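You operate a simulated robot arm through the tools that you are given. There is no shell and no other tool. Be economical: measure what you need, move in short steps, check, and stop when the job is done.

You run a simulated robot arm. Do the job below in one go: nothing can be reset, and whatever is moved stays where it is left.

Task
Clamp the dull black shoe in the long grey cradle and polish it.
Fine: toe to the wall, yellow slider against the heel; polish from the black gloss tin on the green square brush, which goes back in its tub. Set down upright: what you pick out. What is to be rubbed or washed off counts as gone when no trace of it is left.
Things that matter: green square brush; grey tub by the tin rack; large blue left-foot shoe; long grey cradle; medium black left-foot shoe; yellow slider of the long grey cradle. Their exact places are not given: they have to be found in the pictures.

It is judged by the outcome, as a careful person would: the job done as asked, and still so three seconds after it is handed in. It fails if anything else is knocked over, pushed out of place, dropped, spilled or broken.

Robot
A 7-joint arm with a two-finger gripper on a trunk, on a base that drives. Base frame: it is fixed to the floor where the robot stands at the start and does not move with it; the origin is under the middle of the robot, x ahead of it, y to its left, z up; the surface under the hand at the start is at about z = 0.94. Lengths are in m, angles in degrees, forces in N, time in s.
With the tool pointing down near the work surface it reaches from about 0.3 to 0.74 m from the robot's upright axis, wherever it stands. Its first joint turns from -166.0 to 166.0 degrees. Places, roughly: green square brush (3x3x13 cm) [0.7, 0.2, 1]; grey tub by the tin rack [0.7, 0.2, 1]; long grey cradle [0.5, 0, 0.9]; yellow slider of the long grey cradle [0.5, 0.2, 1]. Payload 2.94 kg.
The TCP is the grasp point between the finger pads, 0.03 m short of the fingertips. In the tool frame z runs along the fingers and y along their closing line. The gripper opens to 0.138 m. The gripper's body begins 0.109 m behind the TCP.
Orientation is told as [roll, pitch, yaw] about the base's x, y, z axes, in that order, counted from this pose: with the fingers straight down and closing along the base's y, the tool's x points along the base's -x, its y along +y and its z along -z.

Tools
- The arm moves only by the tool drive_tool. Its argument "motion" is a list of rows, each a list of 3 entries, a list of its own where there are three numbers: the turn, a rotation vector about the tool's x, y, z in units of 120 degrees (1.0 is 120 degrees), then the shift along the tool's x, y, z in units of 100 mm (1.0 is 100 mm), then the closure, from 0 (fully open) to 1 (shut). In form: [[[wx, wy, wz], [dx, dy, dz], claw], ...]. A call has 1 to 10 rows; each row is the pose to reach, as a shift and turn from the pose commanded when the call began, along the tool's axes at that moment. A call with a number of a shift or a turn outside -1 to 1 is refused whole. A row lasts 0.2 s, in which the tool goes at most 0.05 m and 8.6 degrees; a call with a longer step from one row to the next is refused whole, and so is a gripper value outside its range. A pose out of reach is approached as far as the arm can. The call stops where the force on the tool passes 40 N (or 10 N more than at its start, if that is more) or the arm is blocked; 0.2 s more then pass. The fingers move at their own pace and stop on an object; they squeeze with about 29 N. The grip force told is the motor's: it shows also when the fingers shut on nothing. Time passes only in rows, and 0.2 s behind the last, so rows that repeat a pose let the fingers close. The reply holds the time, the measured pose of the TCP, the force on the tool along the base axes, the opening and the grip force, in the units named above and with some noise, with the torque about the TCP (base axes, N m) and any sound that the robot's microphone picked up.
- Cameras (640 x 400 px; columns grow to the right, rows downward): "scene" is now at [0.0027, 0.1469, 1.5708]; the picture's right is [0.18, -0.98, 0.00], its down [-0.55, -0.10, -0.83] and it looks along [0.82, 0.15, -0.56] (base axes); focal length 258 px, centre (320, 200). "wrist" rides on the gripper at [0.071, 0.019, -0.146] in the tool frame; the picture's right is [-0.26, 0.97, 0.00], its down [-0.85, -0.23, -0.48] and it looks along [-0.46, -0.12, 0.88] (tool axes); focal length 280 px, centre (320, 200).
- camera(camera): a new picture of that camera. No time passes.
- raise_lower(by): slides the trunk up (or, below 0, down) by that many m; the arm and the scene camera ride with it, the base frame stays. It gives what a move gives, with no picture.
- steer(legs): drives the robot by 1 to 6 legs, each [ahead, left, turn to the left] in m, m and degrees, along the robot's own axes; the way and the turn of a leg run together, so that a leg with both is an arc; at most 1.5 m and 180 degrees a leg. The arm and the cameras ride along, it lands a little off, and it stops where it bumps. It gives what a move gives.
- aim_head(pan, tilt): turns the head with the scene camera to pan (to the left, within 86 degrees either way) and tilt (down, from -29 to 69), counted from straight ahead of the robot. It gives what a move gives.
- probe_pixels(camera, pixels): for up to 12 pixels [column, row] of the newest picture of that camera ("zoom" is the newest enlarged one), the place [x, y, z] in the base frame of the surface seen there, good to about 0.003 m, but the place of the scene camera against the robot may be out by one fixed shift of up to 0.018 m in any direction. No time passes.
- zoom(camera, box): a new picture of the part [left, top, right, bottom] of that camera's present view, enlarged. No time passes.
- job_done(): hands the job in; it is judged then, once.

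Work in short steps. Measure before you move; look again where a grasp or a placing could have gone wrong, and mend it. You have 80 turns and 60 pictures in all, those below and enlarged ones among them. Open the gripper and draw the arm clear of the work before you hand the job in, unless the task says otherwise; then end with one line.

The tools are called after "Call:" by a JSON object that holds its "method" and its "body". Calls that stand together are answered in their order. drive_tool: Moves the arm, as the interface text tells. Its arguments: {"type":"object","properties":{"motion":{"type":"array","items":{"type":"array"}}},"required":["motion"]} The other tools are called the same way: raise_lower (by) slides the trunk up or down; steer (legs) drives the base; aim_head (pan, tilt) turns the head that bears the scene camera; camera (camera) takes a picture; probe_pixels (camera, pixels) gives the place of the surface under pixels of a picture; zoom (camera, box) takes an enlarged picture of a part of a camera's view; job_done () hands the job in.

At the start:

```text
time_s: 0.0
ee_pos: [0.4277, 0.062, 1.3332]
orientation: [-0.1, 0.0, -0.1]
force: [-0.1, 0.2, -0.1]
moment: [-0.02, 0.04, 0.02]
width: 0.138
grip_force: 0.0
trunk travel left (down, up): [-0.425, 0.029]
robot x, y, heading: [0.0018, 0.0025, 0.0]
head pan, tilt: [10.4, 33.9]
```

scene: 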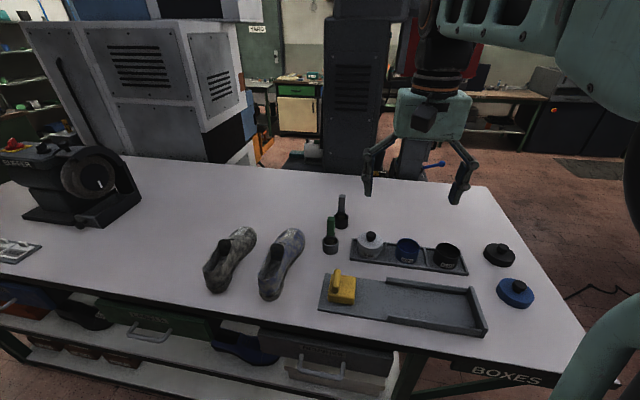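
wrist: 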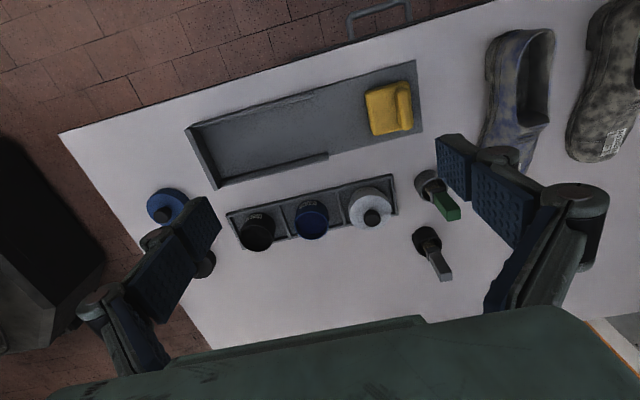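

The scene shows two shoes near (230,260) and (282,265), the cradle at (400,305), brushes at (330,235) and (342,212), and tins at (370..450,250). I'll zoom in on the shoes and on the rack and cradle.

Call:
{"method": "zoom", "body": {"camera": "scene", "box": [190, 180, 350, 310]}}

Call:
{"method": "zoom", "body": {"camera": "scene", "box": [310, 180, 550, 345]}}

Call:
{"method": "zoom", "body": {"camera": "wrist", "box": [360, 0, 640, 200]}}

```text
3.08 times, centred on (270, 245) of scene
```

zoom: 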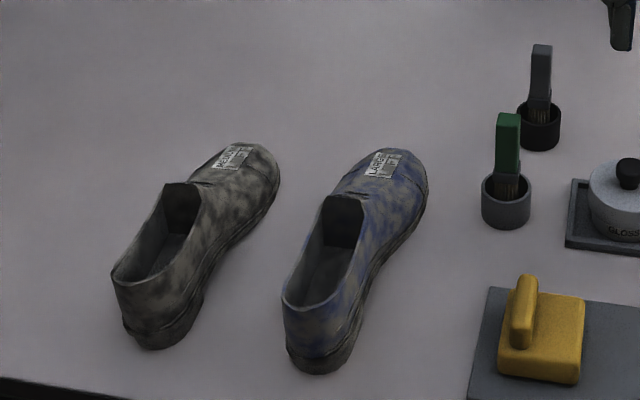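

```text
2.42 times, centred on (430, 262) of scene
```

zoom: 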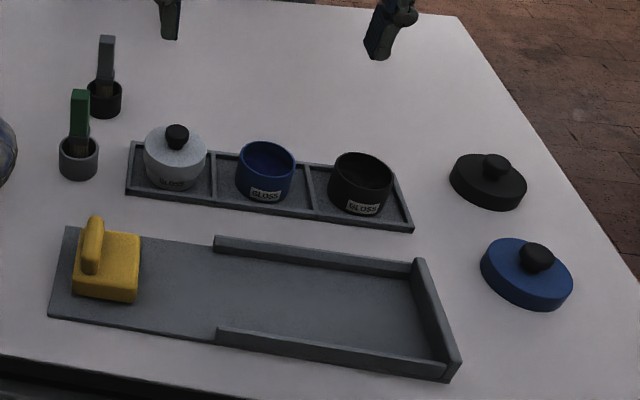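

```text
2.00 times, centred on (500, 100) of wrist
```

zoom: 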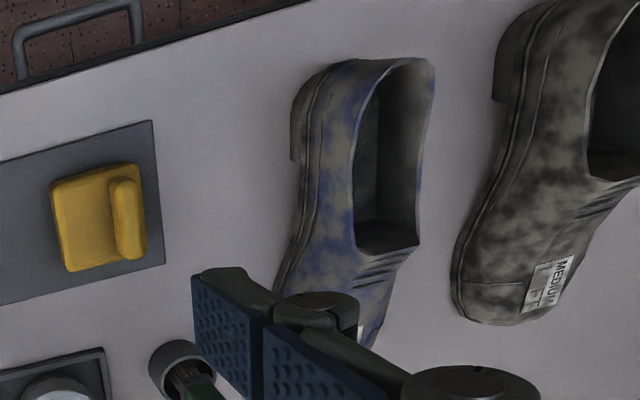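

The medium black shoe is the left one, and the black tin (363,182 in the zoom) is open. I'll probe key points with both cameras to measure the offset between them.

Call:
{"method": "probe_pixels", "body": {"camera": "scene", "pixels": [[330, 224], [330, 243], [341, 290], [335, 272], [320, 308], [485, 334], [470, 287], [446, 254], [370, 236], [215, 292], [252, 232], [500, 246]]}}

Call:
{"method": "probe_pixels", "body": {"camera": "wrist", "pixels": [[447, 209], [428, 186], [404, 107], [385, 110], [418, 62], [190, 130], [217, 187], [258, 232], [371, 217], [422, 130], [325, 155], [186, 128]]}}

Call:
{"method": "zoom", "body": {"camera": "wrist", "box": [160, 50, 480, 250]}}

```text
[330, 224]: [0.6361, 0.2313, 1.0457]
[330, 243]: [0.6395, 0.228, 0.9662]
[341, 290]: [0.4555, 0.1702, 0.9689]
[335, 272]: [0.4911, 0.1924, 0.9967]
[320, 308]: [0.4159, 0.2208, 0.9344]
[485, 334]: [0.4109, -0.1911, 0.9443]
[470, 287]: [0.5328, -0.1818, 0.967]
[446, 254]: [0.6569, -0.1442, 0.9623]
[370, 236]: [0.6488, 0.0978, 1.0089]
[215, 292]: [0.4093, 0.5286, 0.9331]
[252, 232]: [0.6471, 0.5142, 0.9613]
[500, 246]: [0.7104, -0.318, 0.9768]
```

```text
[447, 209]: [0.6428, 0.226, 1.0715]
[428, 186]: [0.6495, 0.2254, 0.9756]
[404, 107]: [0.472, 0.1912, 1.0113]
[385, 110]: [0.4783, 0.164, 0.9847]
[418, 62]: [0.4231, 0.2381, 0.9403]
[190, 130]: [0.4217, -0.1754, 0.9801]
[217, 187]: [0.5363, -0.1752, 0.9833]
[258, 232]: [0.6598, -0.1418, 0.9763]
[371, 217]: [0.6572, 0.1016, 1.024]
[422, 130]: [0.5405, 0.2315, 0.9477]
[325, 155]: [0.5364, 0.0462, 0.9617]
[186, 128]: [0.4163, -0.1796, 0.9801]
```

```text
2.00 times, centred on (320, 150) of wrist
```

zoom: 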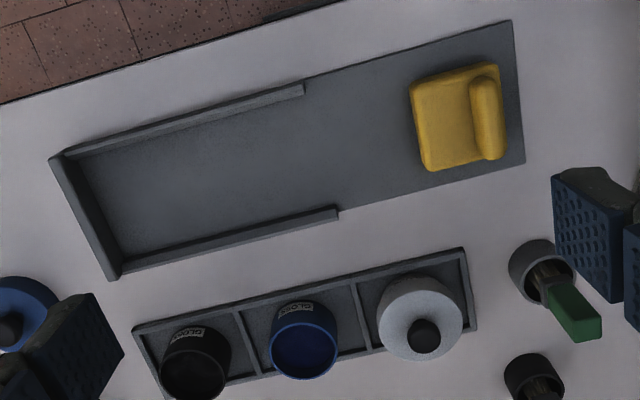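

The scene camera reads about (-0.008, -0.003, -0.013) against the wrist camera. The cradle runs along y with its wall at y≈-0.18 and the slider at y≈0.17. I'll drive left 0.4 m so the hand is over the shoes, then look.

Call:
{"method": "steer", "body": {"legs": [[0, 0.4, 0]]}}

Call:
{"method": "camera", "body": {"camera": "wrist"}}

Call:
{"method": "camera", "body": {"camera": "scene"}}

```text
time_s: 4.1
ee_pos: [0.4275, 0.4637, 1.3337]
orientation: [0.0, 0.0, 0.0]
force: [0.7, 0.8, -0.1]
moment: [-0.04, 0.02, 0.0]
width: 0.1381
grip_force: 0.0
trunk travel left (down, up): [-0.425, 0.029]
robot x, y, heading: [0.0007, 0.4062, 0.1]
head pan, tilt: [10.4, 33.9]
```

```text
53 pictures are left
```

wrist: 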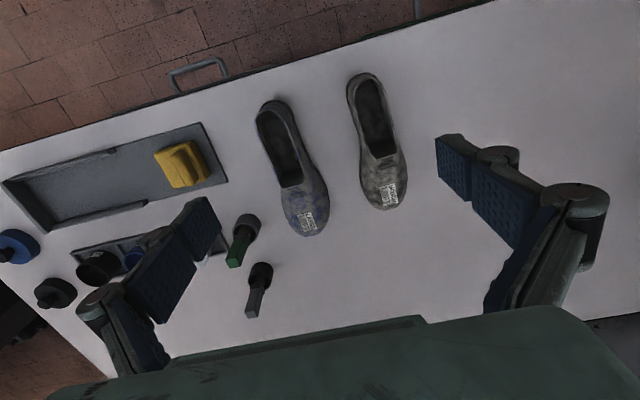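

```text
52 pictures are left
```

scene: 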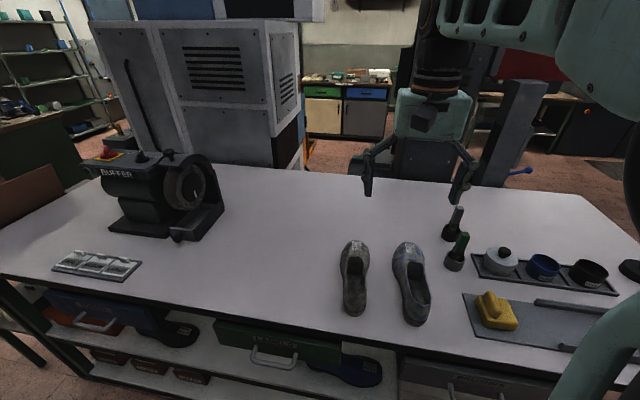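

The medium shoe is now near the wrist picture's centre, about (378,140). I'll zoom to check its label and probe its outline.

Call:
{"method": "zoom", "body": {"camera": "wrist", "box": [240, 50, 440, 250]}}

Call:
{"method": "probe_pixels", "body": {"camera": "wrist", "pixels": [[362, 74], [376, 84], [349, 92], [386, 100], [358, 130], [396, 130], [378, 158], [372, 120], [362, 170], [406, 170], [388, 208], [388, 195]]}}

```text
2.00 times, centred on (340, 150) of wrist
```

zoom: 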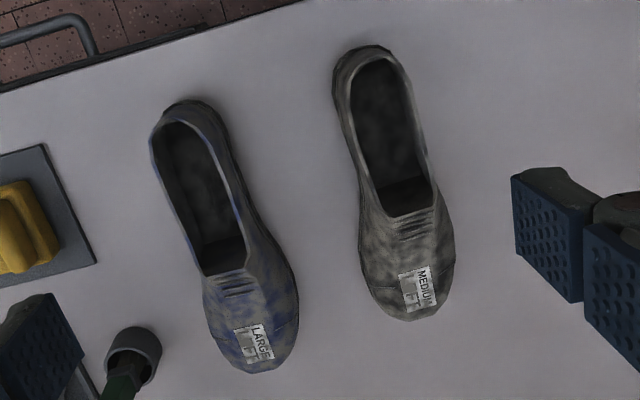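

```text
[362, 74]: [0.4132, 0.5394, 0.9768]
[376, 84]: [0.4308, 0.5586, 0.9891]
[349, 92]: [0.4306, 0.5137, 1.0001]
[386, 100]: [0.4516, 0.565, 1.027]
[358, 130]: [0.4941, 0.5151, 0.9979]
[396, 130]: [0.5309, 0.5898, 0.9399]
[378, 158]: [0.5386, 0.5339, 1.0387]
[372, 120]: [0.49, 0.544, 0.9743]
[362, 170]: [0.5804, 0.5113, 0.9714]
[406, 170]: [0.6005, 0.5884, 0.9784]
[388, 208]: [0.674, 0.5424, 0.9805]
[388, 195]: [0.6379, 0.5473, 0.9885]
```

The label reads MEDIUM L(E)FT, and the shoe lies along +x from the heel at (0.413,0.537) to the toe at (0.675,0.544). I'll move to just above its quarter with the jaws partly open, then look again.

Call:
{"method": "drive_tool", "body": {"motion": [[[0, 0, 0], [-0.2, 0.2, 0.25], 0.25], [[0, 0, 0], [-0.4, 0.4, 0.5], 0.25], [[0, 0, 0], [-0.6, 0.6, 0.75], 0.25], [[0, 0, 0], [-0.75, 0.78, 1.0], 0.25]]}}

Call:
{"method": "drive_tool", "body": {"motion": [[[0, 0, 0], [0, 0, 0.4], 0.25], [[0, 0, 0], [0, 0, 0.8], 0.25], [[0, 0, 0], [0, 0, 0.85], 0.25]]}}

Call:
{"method": "camera", "body": {"camera": "wrist"}}

```text
time_s: 5.1
ee_pos: [0.504, 0.5441, 1.2314]
orientation: [0.1, 0.0, 0.0]
force: [0.1, -0.1, 0.5]
moment: [-0.04, 0.0, 0.0]
width: 0.1035
grip_force: 0.1
trunk travel left (down, up): [-0.425, 0.029]
robot x, y, heading: [-0.0001, 0.4002, 0.1]
head pan, tilt: [10.4, 33.9]
```

```text
time_s: 5.9
ee_pos: [0.5036, 0.5418, 1.1491]
orientation: [0.0, 0.0, 0.1]
force: [0.6, -0.1, 0.4]
moment: [-0.01, -0.01, -0.03]
width: 0.1038
grip_force: 0.0
trunk travel left (down, up): [-0.425, 0.029]
robot x, y, heading: [-0.0001, 0.4044, -0.0]
head pan, tilt: [10.4, 33.9]
```

```text
50 pictures are left
```

wrist: 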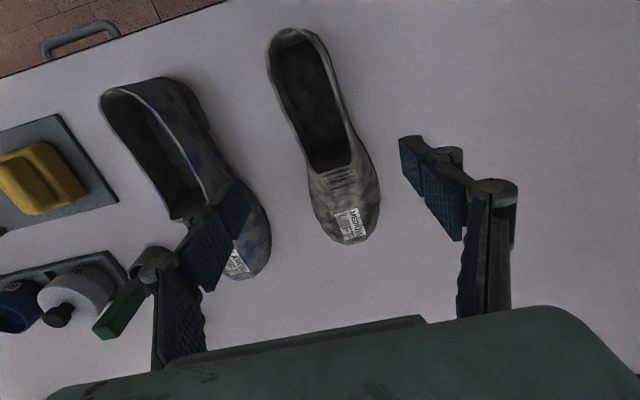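

I'll probe the shoe's edges near the grasp station from this closer picture.

Call:
{"method": "probe_pixels", "body": {"camera": "wrist", "pixels": [[290, 29], [270, 60], [337, 80], [283, 110], [350, 118], [297, 150], [358, 135], [306, 172], [352, 162], [375, 180], [316, 205], [346, 243]]}}

```text
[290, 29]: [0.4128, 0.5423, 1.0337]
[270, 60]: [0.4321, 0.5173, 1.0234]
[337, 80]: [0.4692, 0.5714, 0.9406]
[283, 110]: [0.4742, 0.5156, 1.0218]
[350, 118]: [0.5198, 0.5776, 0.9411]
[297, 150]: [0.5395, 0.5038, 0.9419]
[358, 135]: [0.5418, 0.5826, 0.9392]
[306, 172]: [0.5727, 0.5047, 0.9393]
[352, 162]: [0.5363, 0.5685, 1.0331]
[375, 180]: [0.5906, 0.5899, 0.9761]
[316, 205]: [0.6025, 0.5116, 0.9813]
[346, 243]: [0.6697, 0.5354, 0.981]
```

At x≈0.51 the shoe spans y 0.515–0.573, so its centre is at 0.543. I'll descend to z≈0.998 and close.

Call:
{"method": "drive_tool", "body": {"motion": [[[0, 0, 0], [-0.06, 0.01, 0.4], 0.25], [[0, 0, 0], [-0.12, 0.01, 0.8], 0.25], [[0, 0, 0], [-0.12, 0.01, 1.0], 0.25]]}}

Call:
{"method": "drive_tool", "body": {"motion": [[[0, 0, 0], [0, 0, 0.25], 0.25], [[0, 0, 0], [0, 0, 0.5], 0.25], [[0, 0, 0], [0, 0, 0.5], 0.6], [[0, 0, 0], [0, 0, 0.5], 1], [[0, 0, 0], [0, 0, 0.5], 1], [[0, 0, 0], [0, 0, 0.5], 1]]}}

```text
time_s: 6.7
ee_pos: [0.5155, 0.5437, 1.0472]
orientation: [0.0, 0.0, 0.0]
force: [0.3, -0.4, 0.2]
moment: [0.02, 0.0, -0.01]
width: 0.1033
grip_force: 0.1
trunk travel left (down, up): [-0.425, 0.029]
robot x, y, heading: [-0.0054, 0.3984, 0.2]
head pan, tilt: [10.4, 33.9]
```

```text
time_s: 8.1
ee_pos: [0.5153, 0.5427, 0.9988]
orientation: [0.0, 0.0, 0.0]
force: [-0.8, 0.7, -0.1]
moment: [0.06, -0.12, 0.12]
width: 0.0616
grip_force: 28.9
trunk travel left (down, up): [-0.425, 0.029]
robot x, y, heading: [0.002, 0.4021, 0.1]
head pan, tilt: [10.4, 33.9]
```

The jaws hold the shoe at 0.0616 m wide with 29 N. I'll lift it 0.1 m twice and look.

Call:
{"method": "drive_tool", "body": {"motion": [[[0, 0, 0], [0, 0, -0.2], 1], [[0, 0, 0], [0, 0, -0.4], 1], [[0, 0, 0], [0, 0, -0.6], 1], [[0, 0, 0], [0, 0, -0.8], 1], [[0, 0, 0], [0, 0, -1.0], 1]]}}

Call:
{"method": "camera", "body": {"camera": "scene"}}

```text
time_s: 9.3
ee_pos: [0.5151, 0.5423, 1.0981]
orientation: [0.1, 0.1, 0.0]
force: [-0.2, 0.1, -3.5]
moment: [0.01, 0.13, -0.01]
width: 0.0606
grip_force: 28.3
trunk travel left (down, up): [-0.425, 0.029]
robot x, y, heading: [-0.0016, 0.4021, 0.1]
head pan, tilt: [10.4, 33.9]
```

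```text
49 pictures are left
```

scene: 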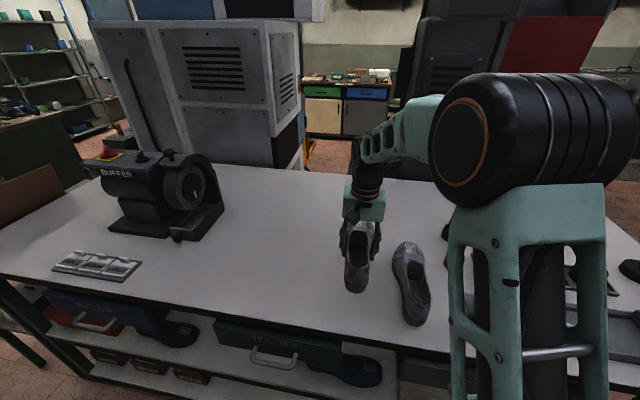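

The shoe hangs level. I'll lift another 0.1 m, turn it 90° clockwise so the toe points to -y, and drive right 0.5 m.

Call:
{"method": "drive_tool", "body": {"motion": [[[0, 0, 0], [0, 0, -0.25], 1], [[0, 0, 0], [0, 0, -0.5], 1], [[0, 0, 0], [0, 0, -0.75], 1], [[0, 0, 0], [0, 0, -1.0], 1]]}}

Call:
{"method": "drive_tool", "body": {"motion": [[[0, 0, 0.06], [0, 0, 0], 1], [[0, 0, 0.12], [0, 0, 0], 1], [[0, 0, 0.18], [0, 0, 0], 1], [[0, 0, 0.24], [0, 0, 0], 1], [[0, 0, 0.3], [0, 0, 0], 1], [[0, 0, 0.36], [0, 0, 0], 1], [[0, 0, 0.375], [0, 0, 0], 1]]}}

Call:
{"method": "drive_tool", "body": {"motion": [[[0, 0, 0.06], [0, 0, 0], 1], [[0, 0, 0.12], [0, 0, 0], 1], [[0, 0, 0.18], [0, 0, 0], 1], [[0, 0, 0.24], [0, 0, 0], 1], [[0, 0, 0.3], [0, 0, 0], 1], [[0, 0, 0.36], [0, 0, 0], 1], [[0, 0, 0.375], [0, 0, 0], 1]]}}

Call:
{"method": "steer", "body": {"legs": [[0, -0.5, 0]]}}

Call:
{"method": "aim_head", "body": {"pan": 0, "tilt": 50}}

Call:
{"method": "camera", "body": {"camera": "scene"}}

Call:
{"method": "camera", "body": {"camera": "wrist"}}

```text
time_s: 10.3
ee_pos: [0.5149, 0.542, 1.1997]
orientation: [0.1, 0.0, 0.0]
force: [-0.3, -0.5, -3.4]
moment: [-0.02, 0.17, -0.02]
width: 0.0603
grip_force: 28.9
trunk travel left (down, up): [-0.425, 0.029]
robot x, y, heading: [-0.0023, 0.4039, 0.0]
head pan, tilt: [10.4, 33.9]
```

```text
time_s: 11.9
ee_pos: [0.515, 0.5426, 1.1979]
orientation: [0.0, 0.0, -45.1]
force: [-0.1, 0.3, -3.9]
moment: [0.07, 0.12, 0.03]
width: 0.0605
grip_force: 28.8
trunk travel left (down, up): [-0.425, 0.029]
robot x, y, heading: [-0.0009, 0.4031, 0.0]
head pan, tilt: [10.4, 33.9]
```

```text
time_s: 13.5
ee_pos: [0.5166, 0.543, 1.1983]
orientation: [0.0, 0.0, -90.1]
force: [-0.3, 0.0, -3.8]
moment: [0.12, 0.02, 0.0]
width: 0.0606
grip_force: 28.7
trunk travel left (down, up): [-0.425, 0.029]
robot x, y, heading: [0.0003, 0.401, 0.2]
head pan, tilt: [10.4, 33.9]
```

```text
time_s: 18.4
ee_pos: [0.5157, 0.044, 1.1963]
orientation: [-0.1, 0.0, -89.9]
force: [-0.2, 0.8, -4.5]
moment: [0.14, -0.01, -0.01]
width: 0.0603
grip_force: 29.0
trunk travel left (down, up): [-0.425, 0.029]
robot x, y, heading: [0.0017, -0.0991, 0.2]
head pan, tilt: [10.4, 33.9]
```

```text
time_s: 19.2
ee_pos: [0.516, 0.0438, 1.1969]
orientation: [0.0, 0.0, -89.8]
force: [0.7, 0.0, -4.2]
moment: [0.17, 0.0, 0.02]
width: 0.0603
grip_force: 29.1
trunk travel left (down, up): [-0.425, 0.029]
robot x, y, heading: [0.0005, -0.1006, 0.3]
head pan, tilt: [0.0, 50.0]
```

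```text
48 pictures are left
```

scene: 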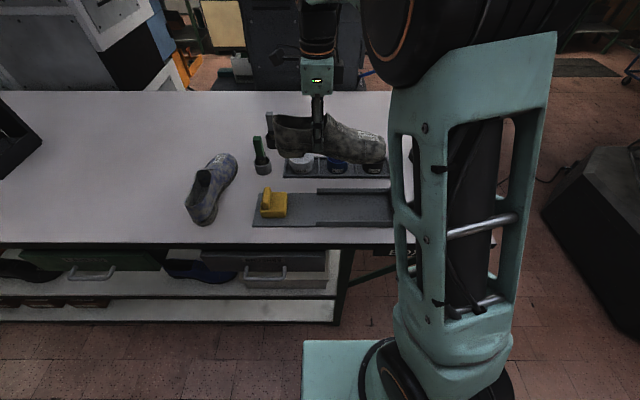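

```text
47 pictures are left
```

wrist: 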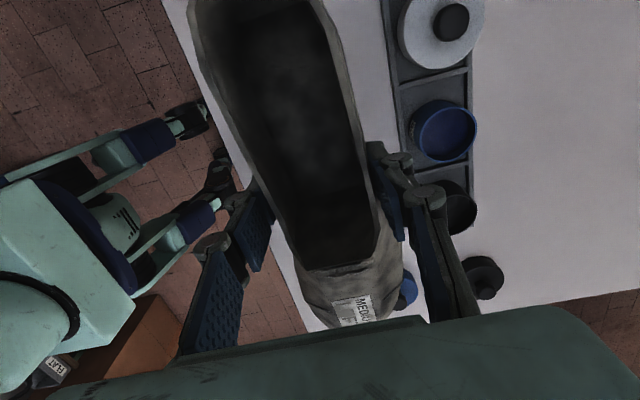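

The cradle's far end is hidden by the arm, but the rails are visible around (355,190)–(390,222). I'll zoom and probe them.

Call:
{"method": "zoom", "body": {"camera": "scene", "box": [240, 170, 400, 240]}}

```text
4.00 times, centred on (320, 205) of scene
```

zoom: 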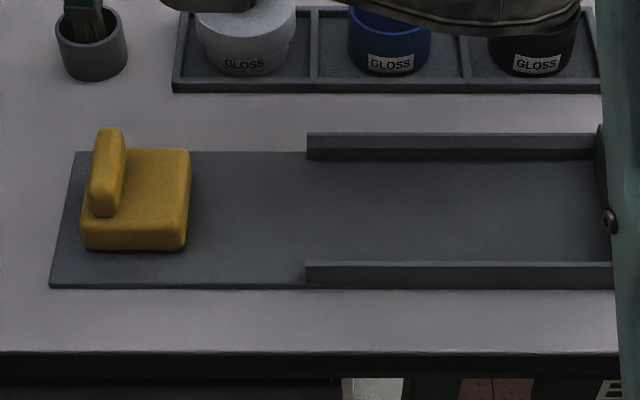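

Call:
{"method": "probe_pixels", "body": {"camera": "zoom", "pixels": [[450, 137], [450, 147], [450, 155], [450, 164], [450, 259], [450, 265], [450, 272], [450, 284], [450, 210], [598, 160], [187, 200], [100, 270]]}}

```text
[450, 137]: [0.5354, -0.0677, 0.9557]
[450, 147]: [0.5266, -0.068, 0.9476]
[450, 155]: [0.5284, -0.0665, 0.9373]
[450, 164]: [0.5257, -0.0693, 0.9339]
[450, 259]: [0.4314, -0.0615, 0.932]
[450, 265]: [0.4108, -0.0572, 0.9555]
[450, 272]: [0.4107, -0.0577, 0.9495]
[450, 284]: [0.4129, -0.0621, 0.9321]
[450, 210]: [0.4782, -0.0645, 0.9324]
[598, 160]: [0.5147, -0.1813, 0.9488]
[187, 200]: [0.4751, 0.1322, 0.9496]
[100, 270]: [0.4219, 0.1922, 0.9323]
```

The lane centre is at about x 0.479 in wrist-calibrated terms, and the shoe's widest part sits about 5 mm to +x of the TCP, so I want TCP x≈0.4745. I'll lower to about 1.035 at y≈0.014, just above the rails, and check.

Call:
{"method": "drive_tool", "body": {"motion": [[[0, 0, 0], [-0.08, -0.1, 0.25], 1], [[0, 0, 0], [-0.15, -0.2, 0.5], 1], [[0, 0, 0], [-0.22, -0.3, 0.75], 1], [[0, 0, 0], [-0.3, -0.415, 1.0], 1], [[0, 0, 0], [-0.3, -0.415, 1.0], 1]]}}

Call:
{"method": "drive_tool", "body": {"motion": [[[0, 0, 0], [0, 0, 0.2], 1], [[0, 0, 0], [0, 0, 0.4], 1], [[0, 0, 0], [0, 0, 0.6], 1], [[0, 0, 0], [0, 0, 0.6], 1]]}}

Call:
{"method": "camera", "body": {"camera": "wrist"}}

Call:
{"method": "zoom", "body": {"camera": "scene", "box": [240, 130, 420, 240]}}

```text
time_s: 20.4
ee_pos: [0.4725, 0.0145, 1.0969]
orientation: [0.0, 0.0, -89.9]
force: [-0.7, -0.8, -2.9]
moment: [0.17, 0.01, -0.02]
width: 0.0605
grip_force: 29.0
trunk travel left (down, up): [-0.425, 0.029]
robot x, y, heading: [-0.0006, -0.0981, -0.1]
head pan, tilt: [0.0, 50.0]
```

```text
time_s: 21.4
ee_pos: [0.4741, 0.0127, 1.0369]
orientation: [0.0, -0.1, -89.9]
force: [0.2, 0.0, -4.6]
moment: [0.19, 0.03, 0.0]
width: 0.0605
grip_force: 29.2
trunk travel left (down, up): [-0.425, 0.029]
robot x, y, heading: [0.0018, -0.098, 0.1]
head pan, tilt: [0.0, 50.0]
```

```text
45 pictures are left
```

wrist: 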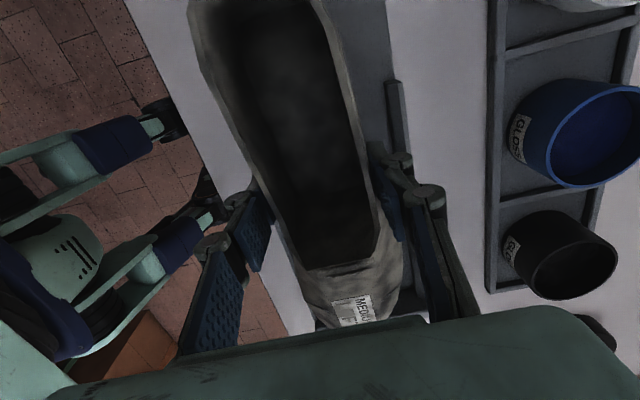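

```text
3.56 times, centred on (330, 185) of scene
```

zoom: 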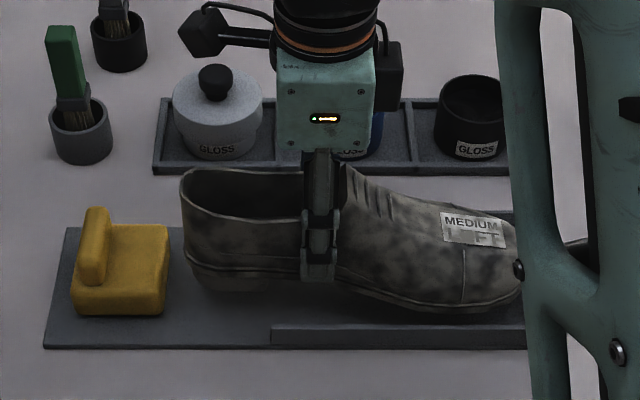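

I'll probe the far rail and shoe sides in the wrist picture, and the sole line in the zoom, to check level and lateral fit.

Call:
{"method": "probe_pixels", "body": {"camera": "wrist", "pixels": [[387, 100], [393, 100], [400, 100], [396, 130], [388, 120], [360, 120], [405, 260], [285, 250], [195, 60]]}}

Call:
{"method": "probe_pixels", "body": {"camera": "zoom", "pixels": [[200, 262], [200, 286], [280, 285], [350, 285], [430, 303], [500, 303], [300, 329], [300, 345], [350, 310], [515, 325], [166, 270], [462, 300]]}}

```text
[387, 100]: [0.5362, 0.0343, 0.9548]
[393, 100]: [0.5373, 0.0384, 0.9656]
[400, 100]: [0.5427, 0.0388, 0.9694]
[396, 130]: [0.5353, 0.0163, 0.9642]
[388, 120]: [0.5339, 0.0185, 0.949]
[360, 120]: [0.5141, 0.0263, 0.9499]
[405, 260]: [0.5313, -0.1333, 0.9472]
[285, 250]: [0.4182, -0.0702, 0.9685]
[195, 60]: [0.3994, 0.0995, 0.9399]
```

```text
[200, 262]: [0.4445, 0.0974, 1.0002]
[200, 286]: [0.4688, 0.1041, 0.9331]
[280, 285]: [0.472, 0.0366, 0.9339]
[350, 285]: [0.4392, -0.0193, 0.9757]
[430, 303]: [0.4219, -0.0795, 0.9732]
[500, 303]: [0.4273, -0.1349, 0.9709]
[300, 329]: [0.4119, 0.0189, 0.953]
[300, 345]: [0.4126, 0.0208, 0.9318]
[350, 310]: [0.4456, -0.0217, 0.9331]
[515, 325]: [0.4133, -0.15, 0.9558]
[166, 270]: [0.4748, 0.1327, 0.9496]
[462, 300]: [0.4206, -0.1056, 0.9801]
```

The far rail's inner face is at x≈0.535 and the near one at about 0.4265, so the centre is at 0.481. I'll shift +6 mm in x and lower into the lane slowly.

Call:
{"method": "drive_tool", "body": {"motion": [[[0, 0, 0], [0, 0.065, 0], 1], [[0, 0, 0], [-0.05, 0.065, 0.1], 1], [[0, 0, 0], [-0.05, 0.065, 0.2], 1], [[0, 0, 0], [-0.05, 0.065, 0.26], 1], [[0, 0, 0], [-0.05, 0.065, 0.29], 1], [[0, 0, 0], [-0.05, 0.065, 0.32], 1]]}}

Call:
{"method": "zoom", "body": {"camera": "scene", "box": [240, 130, 420, 240]}}

```text
time_s: 22.8
ee_pos: [0.4802, 0.0094, 1.0067]
orientation: [0.2, 0.0, -89.9]
force: [0.4, 0.8, 11.7]
moment: [-0.63, 0.28, 0.08]
width: 0.0605
grip_force: 29.1
trunk travel left (down, up): [-0.425, 0.029]
robot x, y, heading: [0.0006, -0.0985, 0.2]
head pan, tilt: [0.0, 50.0]
```

```text
3.56 times, centred on (330, 185) of scene
```

zoom: 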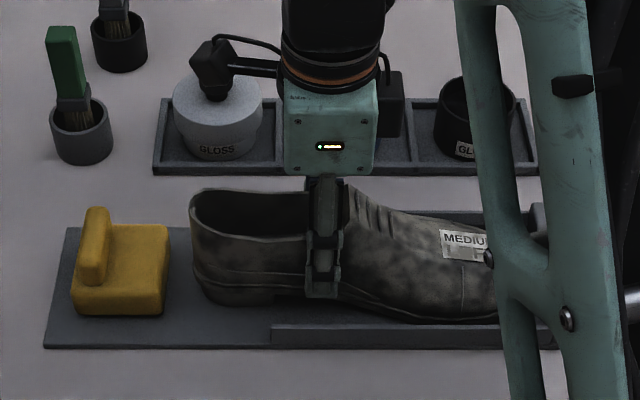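

The shoe touches the cradle floor (Fz 11.7). Toe is roughly 15 mm short of the wall; I'll ease 2 mm up and move 8 mm towards the wall, watching the force.

Call:
{"method": "drive_tool", "body": {"motion": [[[0, 0, 0], [0, 0, -0.02], 1], [[0, 0, 0], [-0.04, 0, -0.02], 1], [[0, 0, 0], [-0.08, 0, -0.02], 1], [[0, 0, 0], [-0.08, 0, -0.02], 1]]}}

```text
time_s: 23.8
ee_pos: [0.48, 0.0005, 1.0071]
orientation: [-0.1, 0.1, -90.0]
force: [-1.0, 1.2, -1.1]
moment: [0.42, -0.02, 0.07]
width: 0.0604
grip_force: 29.0
trunk travel left (down, up): [-0.425, 0.029]
robot x, y, heading: [-0.0011, -0.1021, -0.1]
head pan, tilt: [0.0, 50.0]
```

No wall contact yet, so I'll go another 6 mm.

Call:
{"method": "drive_tool", "body": {"motion": [[[0, 0, 0], [-0.02, 0, 0], 1], [[0, 0, 0], [-0.04, 0, 0], 1], [[0, 0, 0], [-0.06, 0, 0], 1], [[0, 0, 0], [-0.06, 0, 0], 1]]}}

```text
time_s: 24.8
ee_pos: [0.4801, -0.0058, 1.0073]
orientation: [0.0, 0.0, -89.9]
force: [0.7, 0.0, -2.4]
moment: [0.13, 0.0, 0.01]
width: 0.0603
grip_force: 28.7
trunk travel left (down, up): [-0.425, 0.029]
robot x, y, heading: [-0.0045, -0.0922, 0.2]
head pan, tilt: [0.0, 50.0]
```

I'll lower 3 mm to seat the shoe, open slightly, and lift clear.

Call:
{"method": "drive_tool", "body": {"motion": [[[0, 0, 0], [0, 0, 0.03], 1], [[0, 0, 0], [0, 0, 0.02], 0.45], [[0, 0, 0], [0, 0, 0.02], 0.45], [[0, 0, 0], [0, 0, -0.15], 0.4], [[0, 0, 0], [0, 0, -0.4], 0.35], [[0, 0, 0], [0, 0, -0.8], 0.35], [[0, 0, 0], [0, 0, -1.0], 0.35]]}}

Call:
{"method": "drive_tool", "body": {"motion": [[[0, 0, 0], [0.25, 0, -0.2], 0.35], [[0, 0, 0], [0.5, 0, -0.4], 0.35], [[0, 0, 0], [0.75, 0, -0.5], 0.35], [[0, 0, 0], [1, 0, -0.5], 0.35]]}}

Call:
{"method": "camera", "body": {"camera": "wrist"}}

Call:
{"method": "camera", "body": {"camera": "scene"}}

```text
time_s: 26.4
ee_pos: [0.482, -0.0057, 1.1087]
orientation: [0.0, 0.0, -89.9]
force: [-0.2, -0.2, -0.5]
moment: [0.01, -0.02, -0.03]
width: 0.0899
grip_force: 0.2
trunk travel left (down, up): [-0.425, 0.029]
robot x, y, heading: [0.0003, -0.0967, 0.0]
head pan, tilt: [0.0, 50.0]
```

```text
time_s: 27.4
ee_pos: [0.4813, 0.0951, 1.157]
orientation: [0.0, 0.0, -89.9]
force: [0.6, 0.5, -0.2]
moment: [0.0, 0.02, 0.03]
width: 0.0899
grip_force: 0.0
trunk travel left (down, up): [-0.425, 0.029]
robot x, y, heading: [0.002, -0.0946, -0.0]
head pan, tilt: [0.0, 50.0]
```

```text
42 pictures are left
```

wrist: 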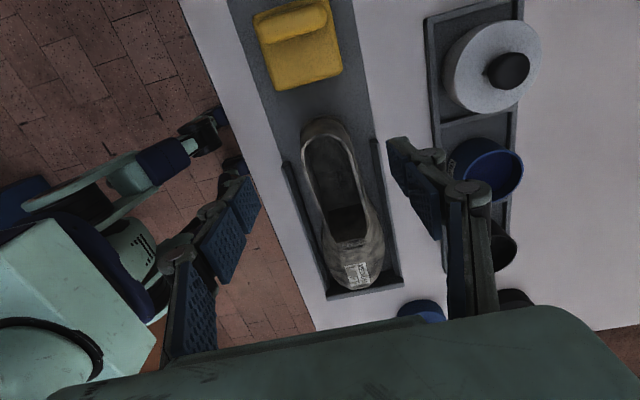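

```text
41 pictures are left
```

scene: 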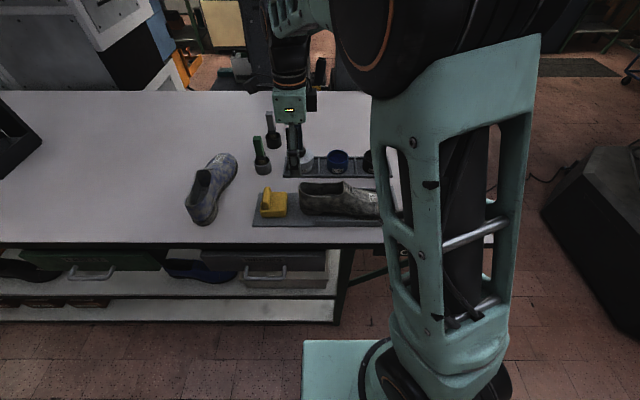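

The shoe sits in the lane with its toe near the wall (355,290) and the slider at (300,55). I'll probe the toe gap, heel and slider.

Call:
{"method": "probe_pixels", "body": {"camera": "wrist", "pixels": [[355, 288], [335, 297], [400, 278], [322, 120], [302, 88], [343, 70], [297, 12], [262, 25], [300, 35], [295, 60], [325, 30], [328, 128]]}}

Call:
{"method": "zoom", "body": {"camera": "wrist", "box": [240, 190, 440, 315]}}

```text
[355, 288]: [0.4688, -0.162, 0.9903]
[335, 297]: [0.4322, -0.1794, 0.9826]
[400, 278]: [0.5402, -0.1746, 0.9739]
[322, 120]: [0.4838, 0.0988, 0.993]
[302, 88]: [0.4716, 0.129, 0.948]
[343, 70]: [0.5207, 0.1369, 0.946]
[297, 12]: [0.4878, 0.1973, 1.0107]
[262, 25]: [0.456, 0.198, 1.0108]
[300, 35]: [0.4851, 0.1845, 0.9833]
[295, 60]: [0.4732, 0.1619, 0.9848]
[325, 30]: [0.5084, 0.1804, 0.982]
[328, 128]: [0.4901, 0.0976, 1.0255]
```

```text
3.20 times, centred on (340, 252) of wrist
```

zoom: 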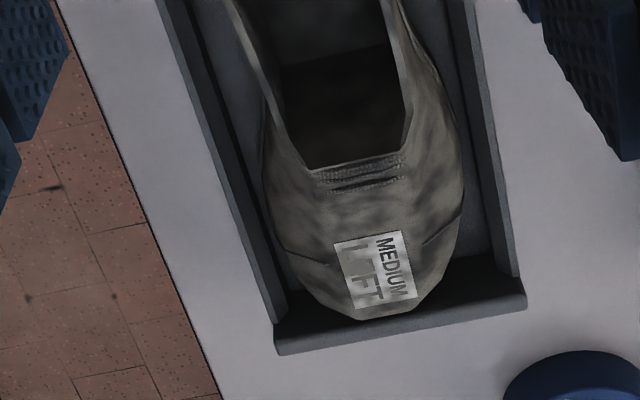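

The slider handle is a bar along x (0.456–0.508) at y≈0.196 with its top at z 1.011, and the body top is at 0.983. I'll take the bar endwise between the fingers.

Call:
{"method": "drive_tool", "body": {"motion": [[[0, 0, 0], [0.3, 0, 0], 0.35], [[0, 0, 0], [0.7, 0, 0], 0.35], [[0, 0, 0], [1, 0, 0.2], 0.35], [[0, 0, 0], [1, 0, 0.6], 0.35], [[0, 0, 0], [1, 0, 0.9], 0.35]]}}

Call:
{"method": "camera", "body": {"camera": "wrist"}}

Call:
{"method": "zoom", "body": {"camera": "scene", "box": [220, 130, 400, 240]}}

```text
time_s: 28.6
ee_pos: [0.4796, 0.1942, 1.0668]
orientation: [0.1, 0.0, -90.0]
force: [-0.1, -0.5, 0.4]
moment: [0.01, -0.02, 0.0]
width: 0.0896
grip_force: 0.1
trunk travel left (down, up): [-0.425, 0.029]
robot x, y, heading: [-0.0042, -0.0961, 0.1]
head pan, tilt: [0.0, 50.0]
```

```text
39 pictures are left
```

wrist: 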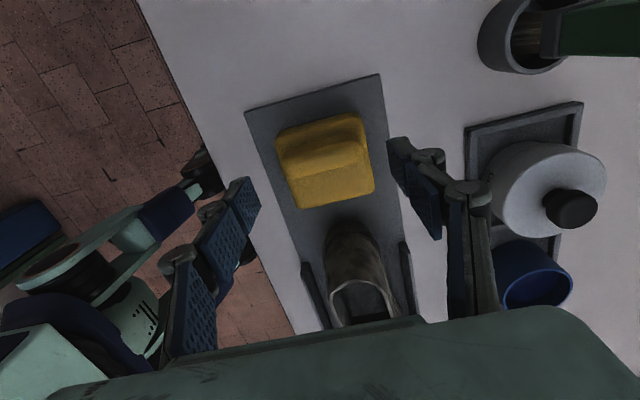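

```text
3.56 times, centred on (310, 185) of scene
```

zoom: 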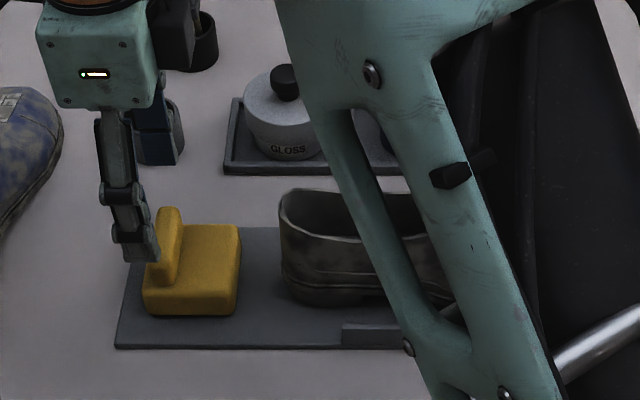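

I'll probe the handle from this nearer view before going down.

Call:
{"method": "probe_pixels", "body": {"camera": "wrist", "pixels": [[325, 142], [322, 155], [284, 155], [361, 145], [318, 165], [360, 120], [335, 185], [350, 230]]}}

```text
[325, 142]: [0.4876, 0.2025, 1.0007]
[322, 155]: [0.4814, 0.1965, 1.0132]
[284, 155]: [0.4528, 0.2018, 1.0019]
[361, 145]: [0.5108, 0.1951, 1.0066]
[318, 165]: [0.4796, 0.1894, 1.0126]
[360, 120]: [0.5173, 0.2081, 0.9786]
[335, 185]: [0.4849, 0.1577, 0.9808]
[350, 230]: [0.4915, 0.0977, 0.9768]
```

The handle is centred at (0.481,0.196) and I'm aligned with it. I'll descend to z≈1.018 and close.

Call:
{"method": "drive_tool", "body": {"motion": [[[0, 0, 0], [0, 0.01, 0.25], 0.35], [[0, 0, 0], [0, 0.01, 0.49], 0.35], [[0, 0, 0], [0, 0.01, 0.49], 0.7], [[0, 0, 0], [0, 0.01, 0.49], 1], [[0, 0, 0], [0, 0.01, 0.49], 1]]}}

```text
time_s: 29.8
ee_pos: [0.479, 0.1944, 1.018]
orientation: [0.0, -0.1, -89.9]
force: [-3.4, 1.4, -2.7]
moment: [0.46, -0.23, -0.22]
width: 0.0651
grip_force: 44.9
trunk travel left (down, up): [-0.425, 0.029]
robot x, y, heading: [0.0007, -0.0952, -0.2]
head pan, tilt: [0.0, 50.0]
```

The jaws hold the bar at 0.065 m. I'll slide it -y by 26 mm first.

Call:
{"method": "drive_tool", "body": {"motion": [[[0, 0, 0], [-0.05, 0, 0], 1], [[0, 0, 0], [-0.1, 0, 0], 1], [[0, 0, 0], [-0.15, 0, 0], 1], [[0, 0, 0], [-0.2, 0, 0], 1], [[0, 0, 0], [-0.26, 0, 0], 1], [[0, 0, 0], [-0.26, 0, 0], 1]]}}

```text
time_s: 31.2
ee_pos: [0.4815, 0.1693, 1.0188]
orientation: [-0.2, -0.1, -89.7]
force: [-7.6, 7.9, -9.1]
moment: [1.28, 0.02, 0.28]
width: 0.0655
grip_force: 45.0
trunk travel left (down, up): [-0.425, 0.029]
robot x, y, heading: [0.0019, -0.0986, -0.0]
head pan, tilt: [0.0, 50.0]
```

Friction is about 8 N. I'll continue in 2 mm rows and let the contact force stop me.

Call:
{"method": "drive_tool", "body": {"motion": [[[0, 0, 0], [-0.02, 0, 0], 1], [[0, 0, 0], [-0.04, 0, 0], 1], [[0, 0, 0], [-0.06, 0, 0], 1], [[0, 0, 0], [-0.08, 0, 0], 1], [[0, 0, 0], [-0.1, 0, 0], 1], [[0, 0, 0], [-0.1, 0, 0], 1]]}}

Call:
{"method": "camera", "body": {"camera": "wrist"}}

```text
time_s: 32.6
ee_pos: [0.4796, 0.1596, 1.0172]
orientation: [-0.2, -0.2, -90.0]
force: [-9.7, 6.3, -13.2]
moment: [0.31, 0.12, 0.18]
width: 0.0655
grip_force: 45.4
trunk travel left (down, up): [-0.425, 0.029]
robot x, y, heading: [0.0008, -0.0968, 0.2]
head pan, tilt: [0.0, 50.0]
```

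```text
37 pictures are left
```

wrist: 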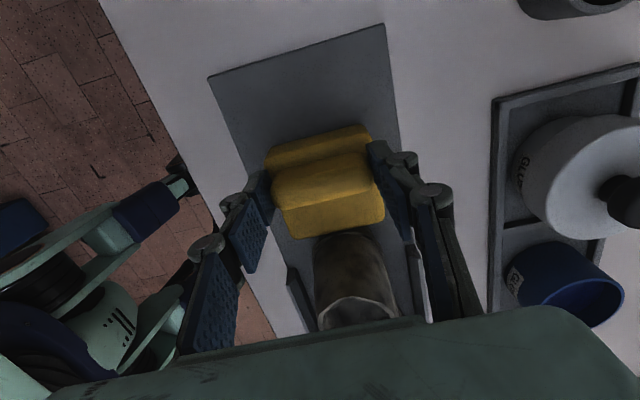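

The slider front is at or near the heel (350,232). I'll continue in small steps until the force climbs.

Call:
{"method": "drive_tool", "body": {"motion": [[[0, 0, 0], [-0.02, 0, 0], 1], [[0, 0, 0], [-0.04, 0, 0], 1], [[0, 0, 0], [-0.06, 0, 0], 1], [[0, 0, 0], [-0.08, 0, 0], 1], [[0, 0, 0], [-0.1, 0, 0], 1], [[0, 0, 0], [-0.12, 0, 0], 1], [[0, 0, 0], [-0.14, 0, 0], 1], [[0, 0, 0], [-0.16, 0, 0], 1]]}}

```text
time_s: 34.4
ee_pos: [0.4806, 0.15, 1.0174]
orientation: [0.1, 0.1, -89.7]
force: [-10.5, 25.6, -15.0]
moment: [0.03, 0.29, -0.55]
width: 0.0655
grip_force: 45.2
trunk travel left (down, up): [-0.425, 0.029]
robot x, y, heading: [-0.001, -0.097, 0.1]
head pan, tilt: [0.0, 50.0]
```

Fy rose to 25.6 N and the travel lagged, so it looks like toe and heel contact. I'll look to confirm.

Call:
{"method": "zoom", "body": {"camera": "wrist", "box": [240, 120, 440, 330]}}

Call:
{"method": "drive_tool", "body": {"motion": [[[0, 0, 0], [-0.02, 0, 0], 1], [[0, 0, 0], [-0.04, 0, 0], 1], [[0, 0, 0], [-0.04, 0, 0], 1]]}}

```text
1.90 times, centred on (340, 225) of wrist
```

zoom: 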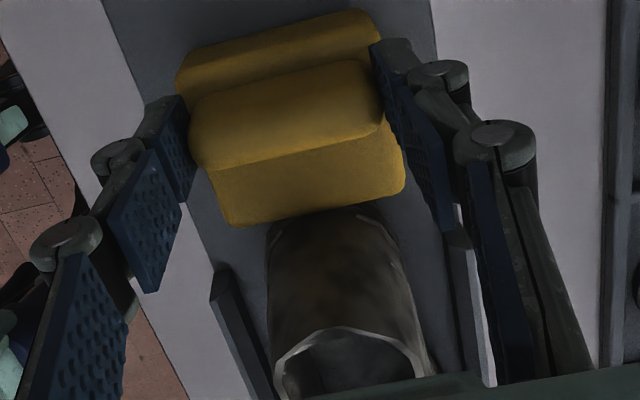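

```text
time_s: 35.2
ee_pos: [0.4801, 0.1472, 1.0178]
orientation: [-0.1, 0.2, -89.8]
force: [-4.1, 32.9, -4.1]
moment: [0.93, 0.01, -0.28]
width: 0.0654
grip_force: 45.6
trunk travel left (down, up): [-0.425, 0.029]
robot x, y, heading: [0.0019, -0.0962, 0.2]
head pan, tilt: [0.0, 50.0]
```

The force is 33 N, so the clamp is firm. I'll open, lift, move back, and check from above.

Call:
{"method": "drive_tool", "body": {"motion": [[[0, 0, 0], [0, 0, 0], 0.7], [[0, 0, 0], [0, 0, 0], 0.35], [[0, 0, 0], [0, 0, 0], 0.35], [[0, 0, 0], [0, 0, -0.3], 0.35], [[0, 0, 0], [0, 0, -0.6], 0.35], [[0, 0, 0], [0, 0, -1], 0.35]]}}

Call:
{"method": "drive_tool", "body": {"motion": [[[0, 0, 0], [0, 0, -0.4], 0.35], [[0, 0, 0], [0, 0, -0.8], 0.35], [[0, 0, 0], [0, 0, -1], 0.35]]}}

Call:
{"method": "camera", "body": {"camera": "wrist"}}

```text
time_s: 36.6
ee_pos: [0.4815, 0.1369, 1.1198]
orientation: [0.1, 0.0, -89.9]
force: [0.5, 0.4, -0.3]
moment: [0.03, -0.03, -0.01]
width: 0.0899
grip_force: 0.0
trunk travel left (down, up): [-0.425, 0.029]
robot x, y, heading: [-0.0005, -0.0975, -0.0]
head pan, tilt: [0.0, 50.0]
```

```text
time_s: 37.4
ee_pos: [0.4803, 0.1382, 1.2178]
orientation: [0.0, 0.0, -89.9]
force: [-0.1, -0.1, -1.3]
moment: [0.03, 0.01, 0.01]
width: 0.0899
grip_force: 0.2
trunk travel left (down, up): [-0.425, 0.029]
robot x, y, heading: [0.0019, -0.0962, 0.1]
head pan, tilt: [0.0, 50.0]
```

```text
35 pictures are left
```

wrist: 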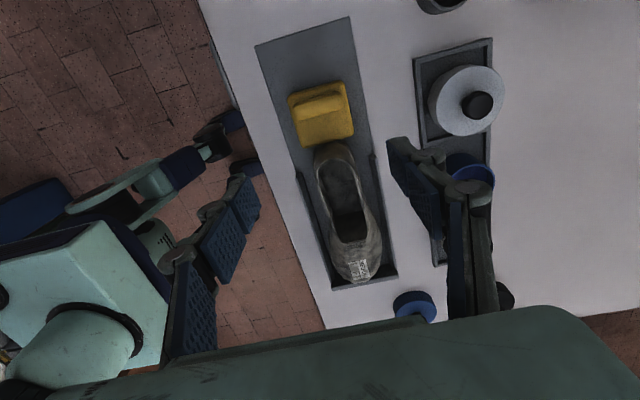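

The slider sits against the heel with the toe at the wall. Next is the brush at (0.643,0.226). I'll drive left 0.13 so both brush and tin are in reach, then look.

Call:
{"method": "steer", "body": {"legs": [[0, 0.13, 0]]}}

Call:
{"method": "drive_tool", "body": {"motion": [[[0, 0, 0], [0.1, 0.4, 0], 0.35], [[0, 0, 0], [0.1, 0.8, 0], 0.35], [[0, 0, 0], [0.1, 1, 0], 0.35]]}}

Call:
{"method": "camera", "body": {"camera": "wrist"}}

Call:
{"method": "zoom", "body": {"camera": "scene", "box": [210, 80, 410, 240]}}

```text
time_s: 39.2
ee_pos: [0.4793, 0.2665, 1.218]
orientation: [-0.1, 0.0, -89.9]
force: [0.3, 0.5, -0.5]
moment: [-0.01, -0.02, -0.03]
width: 0.0895
grip_force: 0.1
trunk travel left (down, up): [-0.425, 0.029]
robot x, y, heading: [0.0006, 0.0325, -0.1]
head pan, tilt: [0.0, 50.0]
```

```text
time_s: 40.0
ee_pos: [0.5797, 0.2777, 1.2171]
orientation: [-0.1, 0.0, -89.9]
force: [0.0, -0.3, 0.1]
moment: [-0.04, 0.0, 0.0]
width: 0.09
grip_force: 0.1
trunk travel left (down, up): [-0.425, 0.029]
robot x, y, heading: [0.002, 0.0345, 0.3]
head pan, tilt: [0.0, 50.0]
```

```text
34 pictures are left
```

wrist: 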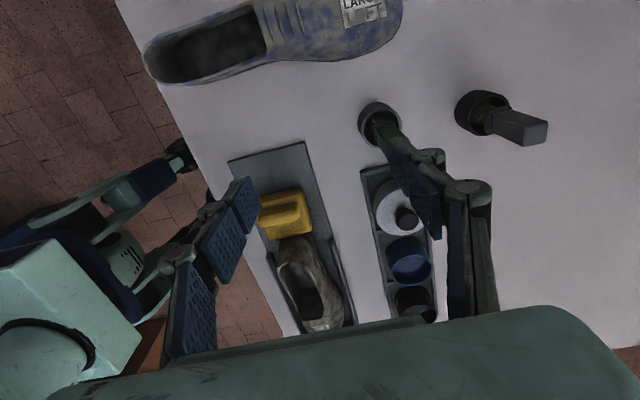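

```text
2.50 times, centred on (310, 160) of scene
```

zoom: 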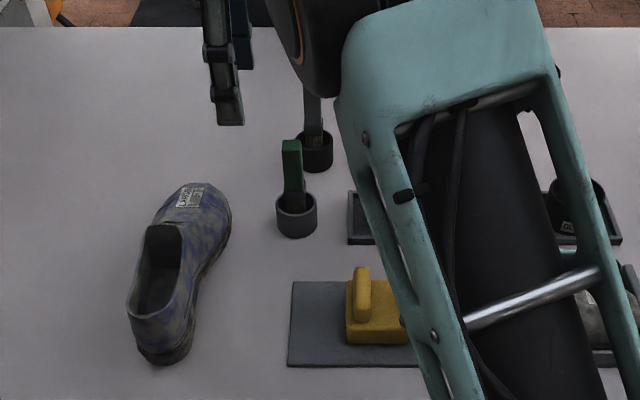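

The finger hides the brush in the wrist view. I'll probe the handle from the scene zoom, and shift the hand 6 cm further in +x for a clear look.

Call:
{"method": "probe_pixels", "body": {"camera": "zoom", "pixels": [[291, 141], [291, 160], [285, 180], [299, 180], [296, 203], [313, 130], [297, 228]]}}

Call:
{"method": "drive_tool", "body": {"motion": [[[0, 0, 0], [0, 0.3, 0], 0.1], [[0, 0, 0], [0.1, 0.6, 0], 0.1]]}}

Call:
{"method": "camera", "body": {"camera": "wrist"}}

```text
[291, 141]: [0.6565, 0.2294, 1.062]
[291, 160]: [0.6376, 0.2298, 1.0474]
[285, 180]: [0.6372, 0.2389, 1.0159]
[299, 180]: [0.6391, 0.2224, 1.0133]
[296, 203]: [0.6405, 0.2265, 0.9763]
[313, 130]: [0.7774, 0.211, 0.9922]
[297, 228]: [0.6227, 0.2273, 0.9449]
```

```text
time_s: 40.6
ee_pos: [0.6318, 0.2843, 1.2168]
orientation: [0.0, 0.0, -89.9]
force: [-0.4, -0.6, 0.1]
moment: [-0.03, -0.04, 0.0]
width: 0.1244
grip_force: 0.0
out of reach, approached as far as the arm can: row 2
trunk travel left (down, up): [-0.425, 0.029]
robot x, y, heading: [0.003, 0.0307, 0.0]
head pan, tilt: [0.0, 50.0]
```

```text
32 pictures are left
```

wrist: 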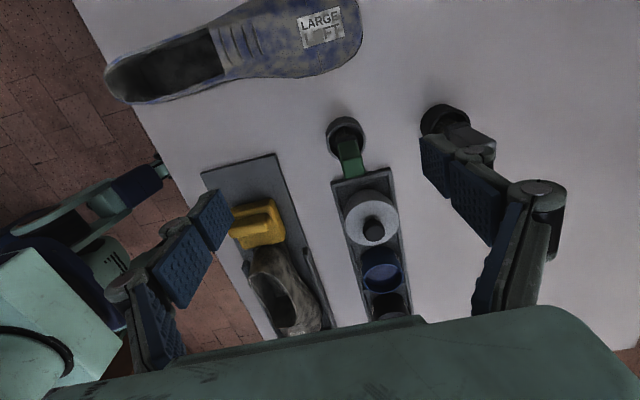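

I'll probe the green handle and its neighbour brush in this picture.

Call:
{"method": "probe_pixels", "body": {"camera": "wrist", "pixels": [[351, 178], [338, 174], [364, 171], [350, 165], [348, 148], [331, 140], [360, 130], [430, 110], [372, 222]]}}

Call:
{"method": "zoom", "body": {"camera": "wrist", "box": [290, 100, 450, 200]}}

```text
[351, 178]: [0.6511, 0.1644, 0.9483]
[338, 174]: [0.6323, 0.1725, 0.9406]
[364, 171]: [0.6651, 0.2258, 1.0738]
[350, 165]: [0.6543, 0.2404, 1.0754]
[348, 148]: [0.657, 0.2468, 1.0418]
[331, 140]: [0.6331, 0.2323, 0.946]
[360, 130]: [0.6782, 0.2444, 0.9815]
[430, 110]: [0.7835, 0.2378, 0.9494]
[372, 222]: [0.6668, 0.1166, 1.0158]
```

```text
4.00 times, centred on (370, 150) of wrist
```

zoom: 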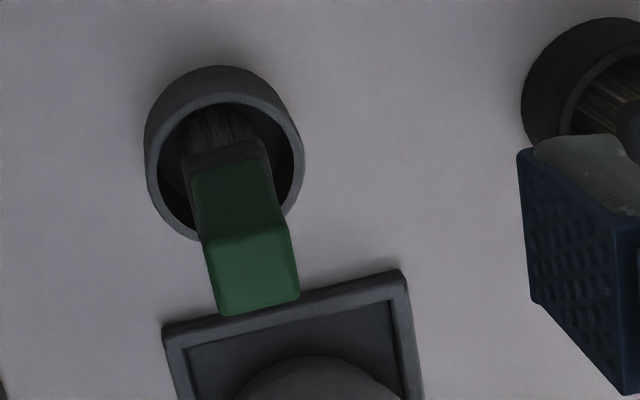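

Call:
{"method": "probe_pixels", "body": {"camera": "zoom", "pixels": [[212, 250], [286, 235], [295, 292], [228, 305], [253, 270], [235, 200], [232, 150], [222, 75], [150, 160], [298, 160]]}}

```text
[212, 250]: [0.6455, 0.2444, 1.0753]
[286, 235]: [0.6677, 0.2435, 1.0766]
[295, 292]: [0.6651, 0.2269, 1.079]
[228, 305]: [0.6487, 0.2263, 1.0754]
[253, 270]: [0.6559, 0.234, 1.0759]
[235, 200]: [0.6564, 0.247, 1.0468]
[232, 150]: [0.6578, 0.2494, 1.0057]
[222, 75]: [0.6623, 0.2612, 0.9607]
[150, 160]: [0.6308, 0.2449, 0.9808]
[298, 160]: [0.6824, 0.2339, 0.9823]
```

The green handle is about 2×2 cm, centred at (0.656,0.235) with its top at z 1.076. The tub rim is at z 0.982. I'll lower the trunk 0.1 for reach, then align above the handle.

Call:
{"method": "raise_lower", "body": {"by": -0.1}}

Call:
{"method": "drive_tool", "body": {"motion": [[[0, 0, 0], [-0.2, 0.1, 0], 0.3], [[0, 0, 0], [-0.5, 0.2, 0], 0.5], [[0, 0, 0], [-0.5, 0.2, 0], 0.55]]}}

```text
time_s: 41.9
ee_pos: [0.6319, 0.2847, 1.1185]
orientation: [0.0, 0.0, -90.0]
force: [-0.1, -0.7, 0.0]
moment: [0.02, -0.01, 0.01]
width: 0.1243
grip_force: 0.0
trunk travel left (down, up): [-0.325, 0.129]
robot x, y, heading: [0.0008, 0.0291, 0.0]
head pan, tilt: [0.0, 50.0]
```

```text
time_s: 42.7
ee_pos: [0.6517, 0.2345, 1.1186]
orientation: [0.1, 0.0, -89.9]
force: [-0.5, -0.3, 0.3]
moment: [-0.01, 0.02, -0.01]
width: 0.0621
grip_force: 0.1
trunk travel left (down, up): [-0.325, 0.129]
robot x, y, heading: [0.0003, 0.0299, -0.3]
head pan, tilt: [0.0, 50.0]
```

I'm nearly over the handle. I'll go +4 mm in x, down to z≈1.047, and close.

Call:
{"method": "drive_tool", "body": {"motion": [[[0, 0, 0], [0, 0.045, 0.2], 0.55], [[0, 0, 0], [0, 0.045, 0.5], 0.55], [[0, 0, 0], [0, 0.045, 0.71], 0.55], [[0, 0, 0], [0, 0.045, 0.71], 0.8], [[0, 0, 0], [0, 0.045, 0.71], 1], [[0, 0, 0], [0, 0.045, 0.71], 1], [[0, 0, 0], [0, 0.045, 0.71], 1]]}}

Call:
{"method": "zoom", "body": {"camera": "scene", "box": [210, 80, 410, 240]}}

```text
time_s: 44.3
ee_pos: [0.6561, 0.2344, 1.0471]
orientation: [0.1, -0.1, -89.9]
force: [0.0, 0.7, -0.1]
moment: [0.01, -0.03, 0.01]
width: 0.027
grip_force: 28.8
trunk travel left (down, up): [-0.325, 0.129]
robot x, y, heading: [-0.0004, 0.0351, 0.0]
head pan, tilt: [0.0, 50.0]
```

```text
2.50 times, centred on (310, 160) of scene
```

zoom: 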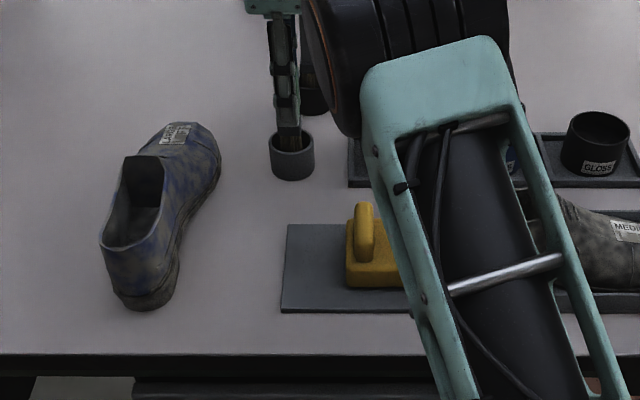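

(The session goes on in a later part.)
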